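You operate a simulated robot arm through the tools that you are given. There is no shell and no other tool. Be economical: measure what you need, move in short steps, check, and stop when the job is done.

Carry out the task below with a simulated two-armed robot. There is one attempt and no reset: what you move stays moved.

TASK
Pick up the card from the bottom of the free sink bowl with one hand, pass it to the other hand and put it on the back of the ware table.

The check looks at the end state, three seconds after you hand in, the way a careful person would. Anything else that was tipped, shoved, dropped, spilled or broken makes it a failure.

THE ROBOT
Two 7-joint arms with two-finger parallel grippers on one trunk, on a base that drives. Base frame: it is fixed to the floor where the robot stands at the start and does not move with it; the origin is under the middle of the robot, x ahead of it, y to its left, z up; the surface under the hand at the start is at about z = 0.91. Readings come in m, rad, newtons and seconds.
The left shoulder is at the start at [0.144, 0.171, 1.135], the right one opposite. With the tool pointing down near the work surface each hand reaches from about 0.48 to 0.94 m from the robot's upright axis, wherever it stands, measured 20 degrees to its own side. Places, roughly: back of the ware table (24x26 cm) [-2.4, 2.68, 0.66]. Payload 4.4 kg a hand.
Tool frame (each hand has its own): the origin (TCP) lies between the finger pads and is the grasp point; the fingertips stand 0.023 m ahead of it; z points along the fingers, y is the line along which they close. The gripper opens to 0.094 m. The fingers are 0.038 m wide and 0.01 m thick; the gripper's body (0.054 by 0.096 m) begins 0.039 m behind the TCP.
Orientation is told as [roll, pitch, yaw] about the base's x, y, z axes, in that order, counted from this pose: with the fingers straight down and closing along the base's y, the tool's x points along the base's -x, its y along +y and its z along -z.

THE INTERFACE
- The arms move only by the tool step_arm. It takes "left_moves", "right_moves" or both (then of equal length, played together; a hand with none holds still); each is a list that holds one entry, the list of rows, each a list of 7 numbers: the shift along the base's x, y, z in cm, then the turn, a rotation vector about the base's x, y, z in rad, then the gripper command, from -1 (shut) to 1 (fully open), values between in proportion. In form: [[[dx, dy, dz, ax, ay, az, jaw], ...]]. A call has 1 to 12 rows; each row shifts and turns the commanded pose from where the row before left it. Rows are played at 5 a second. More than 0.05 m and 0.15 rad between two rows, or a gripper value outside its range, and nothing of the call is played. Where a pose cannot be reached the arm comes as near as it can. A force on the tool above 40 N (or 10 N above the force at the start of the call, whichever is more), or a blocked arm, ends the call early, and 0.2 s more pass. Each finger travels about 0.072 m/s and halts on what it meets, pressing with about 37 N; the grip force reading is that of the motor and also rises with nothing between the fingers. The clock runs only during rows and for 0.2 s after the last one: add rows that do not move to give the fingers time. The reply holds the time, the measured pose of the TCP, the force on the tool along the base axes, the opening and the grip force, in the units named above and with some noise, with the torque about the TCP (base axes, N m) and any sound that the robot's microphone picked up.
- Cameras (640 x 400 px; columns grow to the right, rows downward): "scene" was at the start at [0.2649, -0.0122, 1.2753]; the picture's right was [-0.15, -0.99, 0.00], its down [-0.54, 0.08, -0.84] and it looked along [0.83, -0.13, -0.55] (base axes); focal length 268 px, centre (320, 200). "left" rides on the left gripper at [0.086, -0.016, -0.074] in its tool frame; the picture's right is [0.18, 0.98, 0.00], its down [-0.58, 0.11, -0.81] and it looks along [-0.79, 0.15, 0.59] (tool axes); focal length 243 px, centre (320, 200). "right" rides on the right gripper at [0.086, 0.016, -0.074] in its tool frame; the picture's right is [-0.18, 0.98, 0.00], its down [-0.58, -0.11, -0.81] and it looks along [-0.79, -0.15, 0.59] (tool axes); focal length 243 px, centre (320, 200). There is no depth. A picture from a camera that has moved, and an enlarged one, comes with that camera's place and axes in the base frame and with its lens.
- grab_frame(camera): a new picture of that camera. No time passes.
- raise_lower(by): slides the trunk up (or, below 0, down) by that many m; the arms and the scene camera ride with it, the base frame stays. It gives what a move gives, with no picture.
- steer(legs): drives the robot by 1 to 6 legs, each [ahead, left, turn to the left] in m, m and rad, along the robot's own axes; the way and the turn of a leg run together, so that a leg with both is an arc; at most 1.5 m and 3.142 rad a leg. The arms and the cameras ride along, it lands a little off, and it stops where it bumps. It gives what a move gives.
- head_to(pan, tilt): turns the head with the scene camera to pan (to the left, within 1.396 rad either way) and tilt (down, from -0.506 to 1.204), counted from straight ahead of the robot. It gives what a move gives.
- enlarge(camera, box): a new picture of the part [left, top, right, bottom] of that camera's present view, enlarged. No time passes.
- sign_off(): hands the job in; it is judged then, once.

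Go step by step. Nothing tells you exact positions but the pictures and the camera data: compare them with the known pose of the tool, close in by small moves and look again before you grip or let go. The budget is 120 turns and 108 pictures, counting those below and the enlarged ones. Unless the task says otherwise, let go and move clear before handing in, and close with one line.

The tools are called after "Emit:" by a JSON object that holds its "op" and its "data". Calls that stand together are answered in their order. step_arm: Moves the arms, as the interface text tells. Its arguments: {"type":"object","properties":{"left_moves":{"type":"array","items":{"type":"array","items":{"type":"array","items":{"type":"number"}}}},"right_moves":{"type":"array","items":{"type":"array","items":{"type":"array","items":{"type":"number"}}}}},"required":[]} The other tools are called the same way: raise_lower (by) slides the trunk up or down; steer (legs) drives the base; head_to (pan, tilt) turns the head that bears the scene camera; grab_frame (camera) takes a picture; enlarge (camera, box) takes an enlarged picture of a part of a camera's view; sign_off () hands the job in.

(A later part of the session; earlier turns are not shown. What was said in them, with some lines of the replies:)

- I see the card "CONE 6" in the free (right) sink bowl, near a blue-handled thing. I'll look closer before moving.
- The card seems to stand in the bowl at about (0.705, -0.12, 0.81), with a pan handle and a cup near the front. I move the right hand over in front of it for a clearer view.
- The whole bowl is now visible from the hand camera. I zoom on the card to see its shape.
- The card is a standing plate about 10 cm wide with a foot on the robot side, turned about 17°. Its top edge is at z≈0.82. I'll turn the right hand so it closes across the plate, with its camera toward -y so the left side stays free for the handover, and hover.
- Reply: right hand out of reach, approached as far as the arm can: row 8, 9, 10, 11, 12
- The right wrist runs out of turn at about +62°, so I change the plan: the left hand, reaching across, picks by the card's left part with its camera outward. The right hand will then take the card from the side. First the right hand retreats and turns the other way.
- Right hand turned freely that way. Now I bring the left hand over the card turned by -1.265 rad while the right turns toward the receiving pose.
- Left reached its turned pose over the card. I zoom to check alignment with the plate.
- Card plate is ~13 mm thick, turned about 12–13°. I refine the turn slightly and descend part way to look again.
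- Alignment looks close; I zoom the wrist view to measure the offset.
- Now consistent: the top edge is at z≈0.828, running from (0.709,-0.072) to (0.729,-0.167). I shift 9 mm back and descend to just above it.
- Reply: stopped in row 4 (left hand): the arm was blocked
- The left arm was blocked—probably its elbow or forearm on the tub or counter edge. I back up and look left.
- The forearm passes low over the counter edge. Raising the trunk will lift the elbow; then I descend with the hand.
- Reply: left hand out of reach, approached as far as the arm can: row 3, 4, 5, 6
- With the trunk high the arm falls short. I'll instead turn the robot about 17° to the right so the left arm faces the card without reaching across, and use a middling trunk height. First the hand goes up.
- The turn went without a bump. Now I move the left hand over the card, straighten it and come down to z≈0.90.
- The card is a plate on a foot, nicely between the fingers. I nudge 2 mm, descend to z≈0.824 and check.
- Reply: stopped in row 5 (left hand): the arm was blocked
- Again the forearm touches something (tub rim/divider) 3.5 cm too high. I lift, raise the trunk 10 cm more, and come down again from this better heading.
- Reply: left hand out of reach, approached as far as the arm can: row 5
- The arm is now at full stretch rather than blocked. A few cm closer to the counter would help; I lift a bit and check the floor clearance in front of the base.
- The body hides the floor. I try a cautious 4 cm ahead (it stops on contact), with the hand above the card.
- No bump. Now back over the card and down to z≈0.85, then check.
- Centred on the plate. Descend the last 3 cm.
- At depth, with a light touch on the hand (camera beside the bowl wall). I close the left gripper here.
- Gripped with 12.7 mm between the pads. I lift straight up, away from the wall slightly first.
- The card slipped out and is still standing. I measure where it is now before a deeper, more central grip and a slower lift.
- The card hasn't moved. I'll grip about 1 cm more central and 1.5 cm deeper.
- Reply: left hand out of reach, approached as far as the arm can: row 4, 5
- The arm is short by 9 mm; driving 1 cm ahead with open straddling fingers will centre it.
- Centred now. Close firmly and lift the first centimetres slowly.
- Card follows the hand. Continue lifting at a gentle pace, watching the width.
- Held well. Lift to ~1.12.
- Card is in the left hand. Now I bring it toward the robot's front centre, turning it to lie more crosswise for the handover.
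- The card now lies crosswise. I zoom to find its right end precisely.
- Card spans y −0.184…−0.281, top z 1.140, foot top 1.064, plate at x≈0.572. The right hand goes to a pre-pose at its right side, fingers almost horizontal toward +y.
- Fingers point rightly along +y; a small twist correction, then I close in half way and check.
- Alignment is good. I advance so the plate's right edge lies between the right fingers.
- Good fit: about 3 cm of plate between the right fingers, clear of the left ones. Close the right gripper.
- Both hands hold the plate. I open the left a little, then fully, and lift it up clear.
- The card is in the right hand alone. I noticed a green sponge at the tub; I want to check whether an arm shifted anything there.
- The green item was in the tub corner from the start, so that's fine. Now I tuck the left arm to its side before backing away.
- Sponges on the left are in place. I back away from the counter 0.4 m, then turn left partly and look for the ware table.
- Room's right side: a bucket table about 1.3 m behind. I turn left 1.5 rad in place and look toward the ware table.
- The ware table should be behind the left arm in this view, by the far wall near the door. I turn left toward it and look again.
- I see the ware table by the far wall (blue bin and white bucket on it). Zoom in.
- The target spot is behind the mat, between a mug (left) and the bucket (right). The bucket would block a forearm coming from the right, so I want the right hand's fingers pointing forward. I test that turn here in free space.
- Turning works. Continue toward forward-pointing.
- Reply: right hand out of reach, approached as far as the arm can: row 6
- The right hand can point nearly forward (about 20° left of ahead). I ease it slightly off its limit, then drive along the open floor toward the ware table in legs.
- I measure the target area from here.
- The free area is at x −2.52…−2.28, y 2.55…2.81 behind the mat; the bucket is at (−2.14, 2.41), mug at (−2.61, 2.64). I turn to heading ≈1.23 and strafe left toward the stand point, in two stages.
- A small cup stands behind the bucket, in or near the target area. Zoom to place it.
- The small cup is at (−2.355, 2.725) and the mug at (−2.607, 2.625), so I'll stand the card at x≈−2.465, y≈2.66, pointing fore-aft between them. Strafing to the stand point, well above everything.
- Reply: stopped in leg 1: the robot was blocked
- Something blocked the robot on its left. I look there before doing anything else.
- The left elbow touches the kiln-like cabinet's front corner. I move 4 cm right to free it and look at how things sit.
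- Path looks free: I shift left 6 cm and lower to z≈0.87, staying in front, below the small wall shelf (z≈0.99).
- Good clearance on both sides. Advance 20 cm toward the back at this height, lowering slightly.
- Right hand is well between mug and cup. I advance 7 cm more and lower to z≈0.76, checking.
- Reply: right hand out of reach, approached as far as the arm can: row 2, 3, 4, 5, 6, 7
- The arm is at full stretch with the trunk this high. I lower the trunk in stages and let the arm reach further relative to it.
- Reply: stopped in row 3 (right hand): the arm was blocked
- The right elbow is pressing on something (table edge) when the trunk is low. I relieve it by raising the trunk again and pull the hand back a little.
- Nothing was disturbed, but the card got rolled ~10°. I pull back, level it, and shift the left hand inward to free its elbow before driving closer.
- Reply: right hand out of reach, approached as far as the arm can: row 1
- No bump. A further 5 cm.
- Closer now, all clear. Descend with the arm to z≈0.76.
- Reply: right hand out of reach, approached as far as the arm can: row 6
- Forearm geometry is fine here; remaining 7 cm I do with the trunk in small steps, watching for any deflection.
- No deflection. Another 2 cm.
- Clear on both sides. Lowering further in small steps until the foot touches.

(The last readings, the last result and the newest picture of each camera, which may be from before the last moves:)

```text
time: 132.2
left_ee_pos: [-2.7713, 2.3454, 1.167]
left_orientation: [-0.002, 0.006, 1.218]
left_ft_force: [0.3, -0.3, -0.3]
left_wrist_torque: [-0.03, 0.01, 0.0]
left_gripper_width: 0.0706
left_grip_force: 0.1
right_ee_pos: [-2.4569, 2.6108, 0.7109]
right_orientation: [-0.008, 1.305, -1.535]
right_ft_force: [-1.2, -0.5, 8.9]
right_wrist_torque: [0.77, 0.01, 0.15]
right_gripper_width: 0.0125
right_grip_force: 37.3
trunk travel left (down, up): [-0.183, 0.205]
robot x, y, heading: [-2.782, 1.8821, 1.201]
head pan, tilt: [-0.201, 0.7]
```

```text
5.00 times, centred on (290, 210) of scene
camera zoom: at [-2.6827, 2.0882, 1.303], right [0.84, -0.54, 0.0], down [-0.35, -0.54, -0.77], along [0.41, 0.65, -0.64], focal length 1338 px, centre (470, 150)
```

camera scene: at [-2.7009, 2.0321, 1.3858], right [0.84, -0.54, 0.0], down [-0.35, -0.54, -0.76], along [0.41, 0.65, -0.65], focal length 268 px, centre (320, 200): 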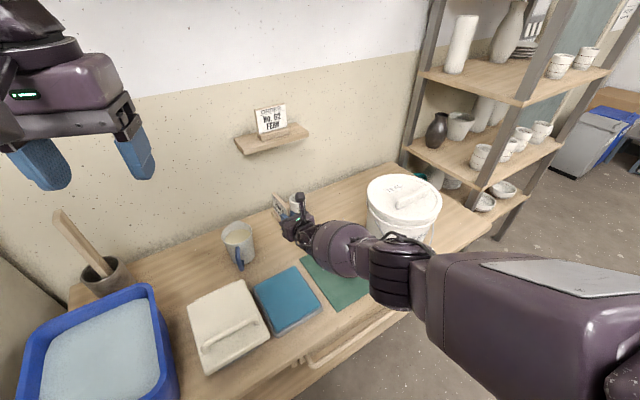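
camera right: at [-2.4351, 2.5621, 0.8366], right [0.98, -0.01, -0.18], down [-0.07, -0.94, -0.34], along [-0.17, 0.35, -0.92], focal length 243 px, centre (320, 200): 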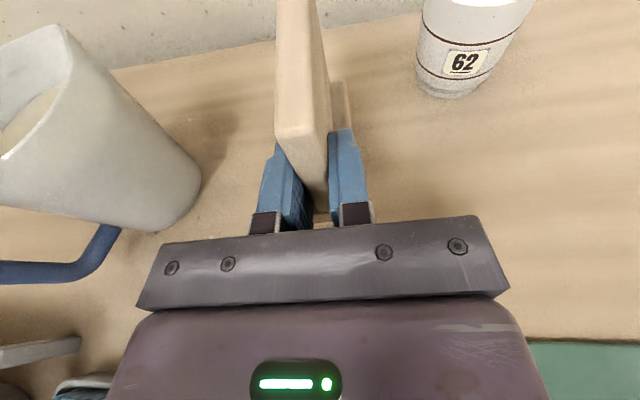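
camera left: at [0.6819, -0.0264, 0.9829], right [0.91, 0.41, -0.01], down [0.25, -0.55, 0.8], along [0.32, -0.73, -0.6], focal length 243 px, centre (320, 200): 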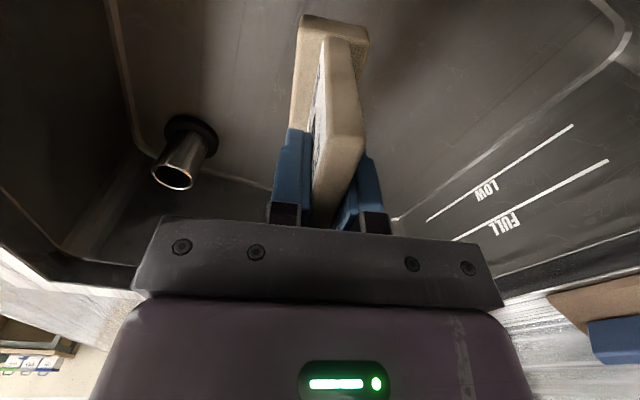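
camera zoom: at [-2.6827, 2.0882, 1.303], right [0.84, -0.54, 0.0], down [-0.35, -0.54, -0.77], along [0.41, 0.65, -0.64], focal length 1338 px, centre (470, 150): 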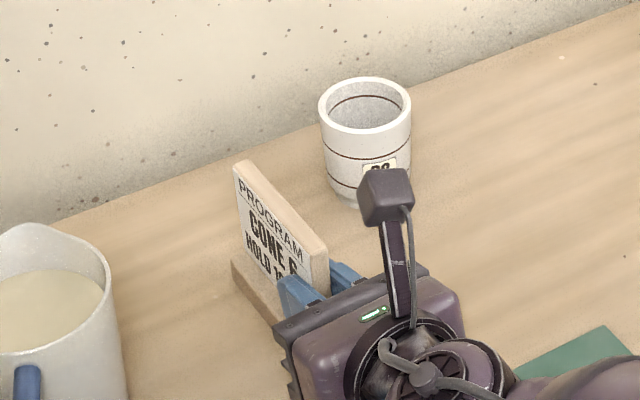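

The foot has touched down (8.9 N). I open the fingers to half and check the card stands.

Emit:
{"op": "step_arm", "data": {"right_moves": [[[0, 0, 0, 0, 0, 0, -0.6], [0, 0, 0, 0, 0, 0, -0.2], [0, 0, 0, 0, 0, 0, 0.1], [0, 0, 0, 0, 0, 0, 0.1], [0, 0, 0, 0, 0, 0, 0.1]]]}}

Emit:
{"op": "grab_frame", "data": {"camera": "right"}}

Emit:
{"op": "enlarge", "data": {"camera": "scene", "box": [250, 170, 330, 250]}}

```text
time: 133.3
left_ee_pos: [-2.7711, 2.3463, 1.166]
left_orientation: [-0.002, 0.008, 1.217]
left_ft_force: [1.1, 0.9, 1.3]
left_wrist_torque: [-0.03, 0.02, 0.02]
left_gripper_width: 0.0704
left_grip_force: 0.0
right_ee_pos: [-2.4554, 2.6098, 0.7078]
right_orientation: [-0.007, 1.301, -1.534]
right_ft_force: [0.6, -0.1, 0.2]
right_wrist_torque: [-0.01, -0.01, 0.02]
right_gripper_width: 0.0514
right_grip_force: 0.1
trunk travel left (down, up): [-0.183, 0.205]
robot x, y, heading: [-2.7749, 1.8804, 1.205]
head pan, tilt: [-0.201, 0.7]
```

```text
17 pictures are left
camera right: at [-2.4369, 2.5616, 0.8115], right [0.98, -0.01, -0.18], down [-0.07, -0.94, -0.34], along [-0.17, 0.35, -0.92], focal length 243 px, centre (320, 200)
```

right: 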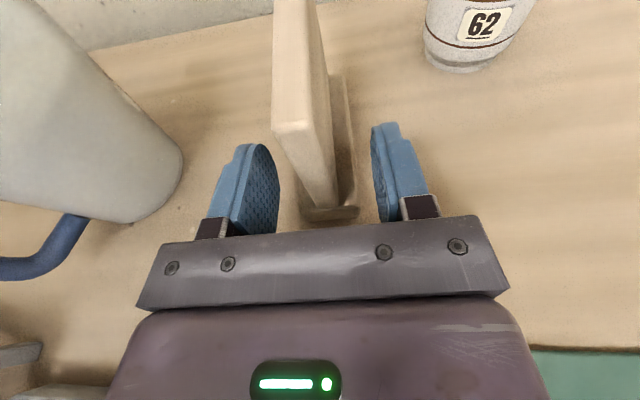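

```text
5.00 times, centred on (290, 210) of scene
camera zoom: at [-2.6827, 2.0892, 1.3027], right [0.84, -0.54, 0.0], down [-0.35, -0.54, -0.76], along [0.41, 0.65, -0.64], focal length 1338 px, centre (470, 150)
```

zoom: 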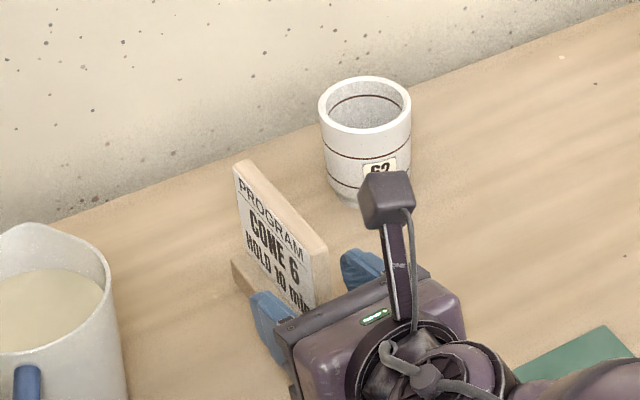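

The card stands on its own. I draw the hand straight back out.

Emit:
{"op": "step_arm", "data": {"right_moves": [[[0, -1, 0.1, 0, 0, 0, 0.1], [0, -1, 0.1, 0, 0, 0, 0.1], [0, -1, 0.1, 0, 0, 0, 0.1], [0, -1, 0.2, 0, 0, 0, 0.1], [0, -1, 0.3, 0, 0, 0, 0.1], [0, -1, 0.5, 0, 0, 0, 0.1], [0, 0, 0, 0, 0, 0, 0.1]]]}}

Emit:
{"op": "grab_frame", "data": {"camera": "right"}}

Emit:
{"op": "grab_frame", "data": {"camera": "scene"}}

```text
time: 134.9
left_ee_pos: [-2.7702, 2.3467, 1.1666]
left_orientation: [-0.001, 0.007, 1.217]
left_ft_force: [-0.1, -1.6, 0.5]
left_wrist_torque: [0.0, 0.0, -0.01]
left_gripper_width: 0.0702
left_grip_force: 0.1
right_ee_pos: [-2.4577, 2.5508, 0.7208]
right_orientation: [-0.008, 1.3, -1.535]
right_ft_force: [0.7, 0.5, -0.5]
right_wrist_torque: [0.05, 0.01, 0.03]
right_gripper_width: 0.0518
right_grip_force: 0.1
trunk travel left (down, up): [-0.183, 0.205]
robot x, y, heading: [-2.7799, 1.8802, 1.202]
head pan, tilt: [-0.201, 0.7]
```

```text
15 pictures are left
camera right: at [-2.4376, 2.5021, 0.8244], right [0.98, -0.01, -0.18], down [-0.07, -0.94, -0.34], along [-0.17, 0.35, -0.92], focal length 243 px, centre (320, 200)
```

right: 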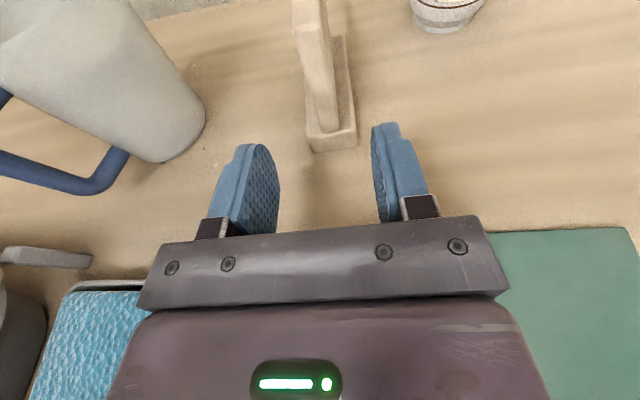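

```text
14 pictures are left
camera scene: at [-2.6828, 2.0893, 1.3026], right [0.84, -0.54, 0.0], down [-0.35, -0.54, -0.76], along [0.41, 0.65, -0.64], focal length 268 px, centre (320, 200)
```

scene: 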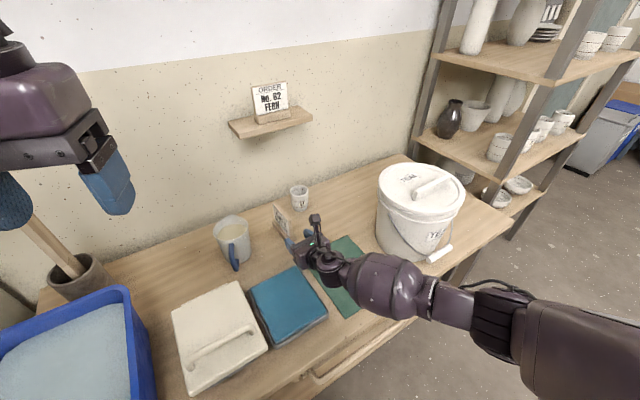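

Clear of the card. I raise the trunk and back the robot away straight from the table.

Emit:
{"op": "raise_lower", "data": {"by": 0.14}}

Emit:
{"op": "steer", "data": {"legs": [[-0.28, -0.107, 0]]}}

Emit:
{"op": "head_to", "data": {"pan": 0.0, "tilt": 0.55}}

Emit:
{"op": "grab_frame", "data": {"camera": "scene"}}

```text
time: 136.6
left_ee_pos: [-2.762, 2.346, 1.3089]
left_orientation: [0.005, 0.004, 1.217]
left_ft_force: [-0.5, 0.1, 0.0]
left_wrist_torque: [-0.01, 0.01, 0.02]
left_gripper_width: 0.0704
left_grip_force: 0.2
right_ee_pos: [-2.4506, 2.5504, 0.8597]
right_orientation: [-0.032, 1.3, -1.556]
right_ft_force: [-0.7, 0.7, 0.6]
right_wrist_torque: [-0.01, 0.0, 0.01]
right_gripper_width: 0.0515
right_grip_force: 0.0
trunk travel left (down, up): [-0.323, 0.065]
robot x, y, heading: [-2.776, 1.8821, 1.207]
head pan, tilt: [-0.201, 0.7]
```

```text
time: 137.5
left_ee_pos: [-2.762, 2.3264, 1.3069]
left_orientation: [0.002, 0.006, 1.21]
left_ft_force: [-0.1, -0.7, 1.0]
left_wrist_torque: [-0.01, 0.03, -0.03]
left_gripper_width: 0.0704
left_grip_force: 0.1
right_ee_pos: [-2.4509, 2.5319, 0.8616]
right_orientation: [-0.02, 1.304, -1.546]
right_ft_force: [0.2, -0.1, 0.2]
right_wrist_torque: [0.02, -0.02, -0.03]
right_gripper_width: 0.0518
right_grip_force: 0.1
trunk travel left (down, up): [-0.323, 0.065]
robot x, y, heading: [-2.779, 1.864, 1.2]
head pan, tilt: [-0.201, 0.7]
stopped in leg 1: the robot was blocked; the commanded pose is now the measured one
```

```text
time: 138.2
left_ee_pos: [-2.7624, 2.3268, 1.3057]
left_orientation: [0.004, 0.004, 1.213]
left_ft_force: [-0.5, 0.4, 1.5]
left_wrist_torque: [0.0, 0.03, -0.02]
left_gripper_width: 0.0705
left_grip_force: 0.1
right_ee_pos: [-2.4507, 2.5314, 0.8614]
right_orientation: [-0.022, 1.302, -1.553]
right_ft_force: [-0.4, -0.5, 0.0]
right_wrist_torque: [0.02, -0.01, 0.0]
right_gripper_width: 0.0519
right_grip_force: 0.1
trunk travel left (down, up): [-0.323, 0.065]
robot x, y, heading: [-2.777, 1.8666, 1.2]
head pan, tilt: [0.0, 0.55]
```

```text
13 pictures are left
camera scene: at [-2.7196, 2.0024, 1.465], right [0.93, -0.36, -0.01], down [-0.19, -0.49, -0.85], along [0.3, 0.8, -0.52], focal length 268 px, centre (320, 200)
```

scene: 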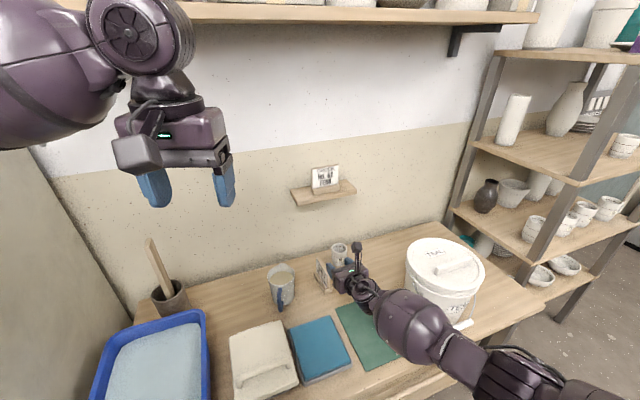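

Something stopped the retreat after 2 cm. I look to the left side first.

Emit:
{"op": "head_to", "data": {"pan": 1.3, "tilt": 0.6}}

Emit:
{"op": "grab_frame", "data": {"camera": "scene"}}

Emit:
{"op": "head_to", "data": {"pan": -0.9, "tilt": 0.8}}

Emit:
{"op": "grab_frame", "data": {"camera": "scene"}}

```text
time: 139.7
left_ee_pos: [-2.7614, 2.326, 1.3071]
left_orientation: [0.004, 0.006, 1.213]
left_ft_force: [0.7, 0.2, 0.1]
left_wrist_torque: [0.02, 0.0, 0.01]
left_gripper_width: 0.0708
left_grip_force: 0.0
right_ee_pos: [-2.4512, 2.5331, 0.8619]
right_orientation: [-0.025, 1.302, -1.552]
right_ft_force: [-0.2, -0.1, -0.4]
right_wrist_torque: [0.02, 0.02, -0.02]
right_gripper_width: 0.0517
right_grip_force: 0.0
trunk travel left (down, up): [-0.323, 0.065]
robot x, y, heading: [-2.7778, 1.8614, 1.201]
head pan, tilt: [1.3, 0.6]
```

```text
12 pictures are left
camera scene: at [-2.8227, 1.9716, 1.4609], right [0.6, 0.8, 0.0], down [0.45, -0.34, -0.83], along [-0.67, 0.49, -0.56], focal length 268 px, centre (320, 200)
```

scene: 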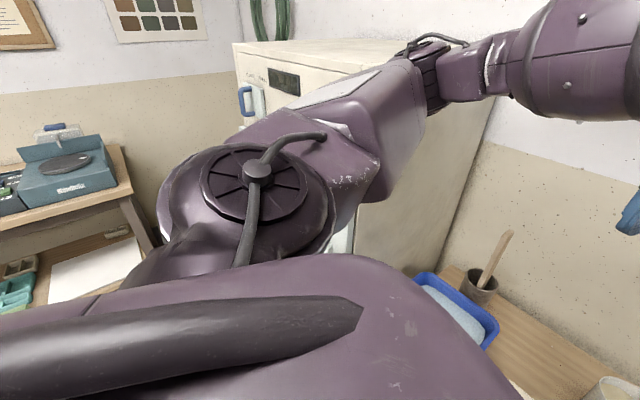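

```text
time: 141.8
left_ee_pos: [-2.7636, 2.3274, 1.307]
left_orientation: [0.003, 0.007, 1.214]
left_ft_force: [0.2, -0.7, 0.2]
left_wrist_torque: [0.0, 0.02, 0.03]
left_gripper_width: 0.0705
left_grip_force: 0.0
right_ee_pos: [-2.4519, 2.5331, 0.8605]
right_orientation: [-0.025, 1.303, -1.55]
right_ft_force: [-0.2, -0.2, 0.2]
right_wrist_torque: [-0.01, -0.01, -0.02]
right_gripper_width: 0.052
right_grip_force: 0.1
trunk travel left (down, up): [-0.323, 0.065]
robot x, y, heading: [-2.7775, 1.8626, 1.204]
head pan, tilt: [-0.901, 0.799]
```

```text
11 pictures are left
camera scene: at [-2.6748, 1.9431, 1.4433], right [0.3, -0.95, 0.0], down [-0.69, -0.21, -0.69], along [0.66, 0.21, -0.72], focal length 268 px, centre (320, 200)
```

scene: 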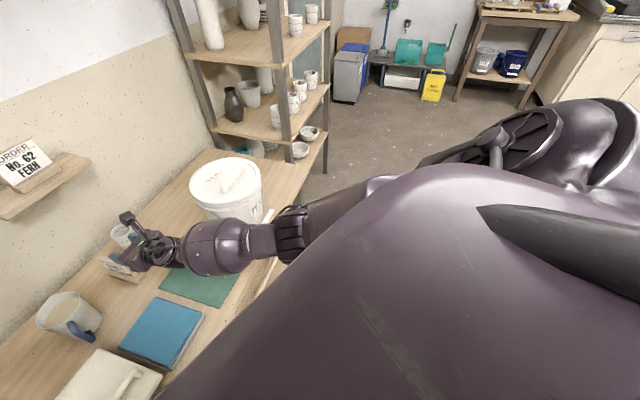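

The left elbow sits by the kiln corner, and the right arm is still stretched over the table. I first fold both arms: right hand back and up, left hand inward, then retry.

Emit:
{"op": "step_arm", "data": {"right_moves": [[[0, -1, 1, 0, 0, 0, 0.1], [0, -2, 2, 0, 0, 0, 0.1], [0, -2, 2, 0, 0, 0, 0.1], [0, -2, 2, 0, 0, 0, 0.1], [0, -2, 2, 0, 0, 0, 0.1], [0, -2, 2, 0, 0, 0, 0.1], [0, -2, 2, 0, 0, 0, 0.1]]], "left_moves": [[[0, 0, 0, 0, 0, 0, 0.5], [1, 0, 0, 0, 0, 0, 0.5], [1, 0, 0, 0, 0, 0, 0.5], [1, 0, 0, 0, 0, 0, 0.5], [1, 0, 0, 0, 0, 0, 0.5], [1, 0, 0, 0, 0, 0, 0.5], [1, 0, 0, 0, 0, 0, 0.5]]]}}

Emit:
{"op": "steer", "data": {"legs": [[-0.1, -0.06, 0]]}}

```text
time: 143.3
left_ee_pos: [-2.708, 2.329, 1.3057]
left_orientation: [-0.002, 0.008, 1.215]
left_ft_force: [-0.2, -0.8, -0.1]
left_wrist_torque: [0.01, 0.0, 0.0]
left_gripper_width: 0.0704
left_grip_force: 0.1
right_ee_pos: [-2.4561, 2.4027, 0.993]
right_orientation: [-0.008, 1.3, -1.535]
right_ft_force: [0.2, 0.7, 0.4]
right_wrist_torque: [-0.01, 0.0, -0.01]
right_gripper_width: 0.0515
right_grip_force: 0.0
trunk travel left (down, up): [-0.323, 0.065]
robot x, y, heading: [-2.7771, 1.8659, 1.204]
head pan, tilt: [-0.901, 0.799]
```

```text
time: 144.6
left_ee_pos: [-2.6895, 2.2134, 1.3065]
left_orientation: [-0.002, 0.005, 1.218]
left_ft_force: [-0.1, -0.1, -0.7]
left_wrist_torque: [0.01, -0.01, 0.0]
left_gripper_width: 0.0706
left_grip_force: 0.0
right_ee_pos: [-2.4378, 2.2887, 0.9926]
right_orientation: [-0.006, 1.301, -1.531]
right_ft_force: [0.0, -0.5, 0.4]
right_wrist_torque: [0.01, 0.0, 0.01]
right_gripper_width: 0.0514
right_grip_force: 0.2
trunk travel left (down, up): [-0.323, 0.065]
robot x, y, heading: [-2.7587, 1.7499, 1.208]
head pan, tilt: [-0.901, 0.799]
```

Freed and moving back. I now look over the table to verify nothing was disturbed.

Emit:
{"op": "head_to", "data": {"pan": 0.1, "tilt": 0.55}}

Emit:
{"op": "grab_frame", "data": {"camera": "scene"}}

Emit:
{"op": "enlarge", "data": {"camera": "scene", "box": [240, 210, 500, 372]}}

```text
time: 145.8
left_ee_pos: [-2.6906, 2.2152, 1.3056]
left_orientation: [-0.002, 0.005, 1.216]
left_ft_force: [-0.5, -0.3, 0.1]
left_wrist_torque: [0.01, -0.03, -0.01]
left_gripper_width: 0.0707
left_grip_force: 0.0
right_ee_pos: [-2.4381, 2.2886, 0.9917]
right_orientation: [-0.007, 1.301, -1.531]
right_ft_force: [0.6, 0.1, 0.8]
right_wrist_torque: [0.0, 0.0, -0.01]
right_gripper_width: 0.0518
right_grip_force: 0.1
trunk travel left (down, up): [-0.323, 0.065]
robot x, y, heading: [-2.759, 1.7486, 1.206]
head pan, tilt: [0.099, 0.55]
```

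```text
10 pictures are left
camera scene: at [-2.7151, 1.893, 1.465], right [0.96, -0.26, 0.0], down [-0.14, -0.5, -0.85], along [0.22, 0.82, -0.52], focal length 268 px, centre (320, 200)
```

scene: 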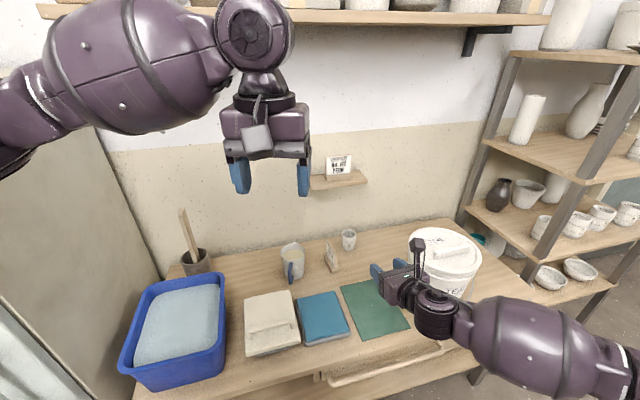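

```text
2.46 times, centred on (370, 291) of scene
camera zoom: at [-2.7151, 1.893, 1.465], right [0.96, -0.26, 0.0], down [-0.14, -0.5, -0.85], along [0.22, 0.82, -0.52], focal length 659 px, centre (197, -24)
```

zoom: 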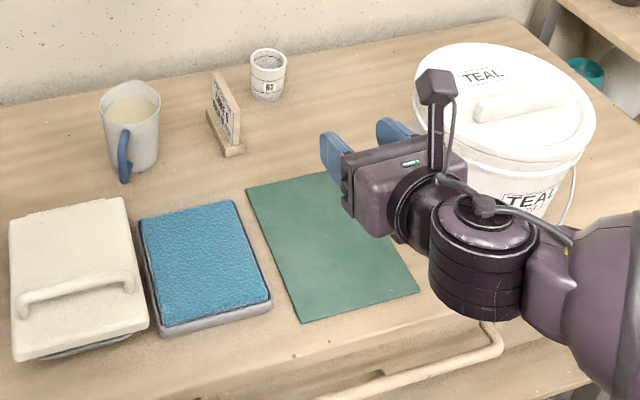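

The card stands upright at about (−2.46, 2.66) on the back of the ware table. Mug, cup, mat, pads and bucket are in their places, and both hands are clear, so I hand in.

Emit:
{"op": "sign_off", "data": {}}

```text
The job is handed in.
```

I picked the card up from the free bowl with the left hand, passed it to the right hand, and stood it upright on the back of the ware table, then handed the job in. The first grip slipped off without moving the card, and my arms lightly touched the kiln corner and probably other edges, but the last pictures showed nothing on the ware table disturbed.
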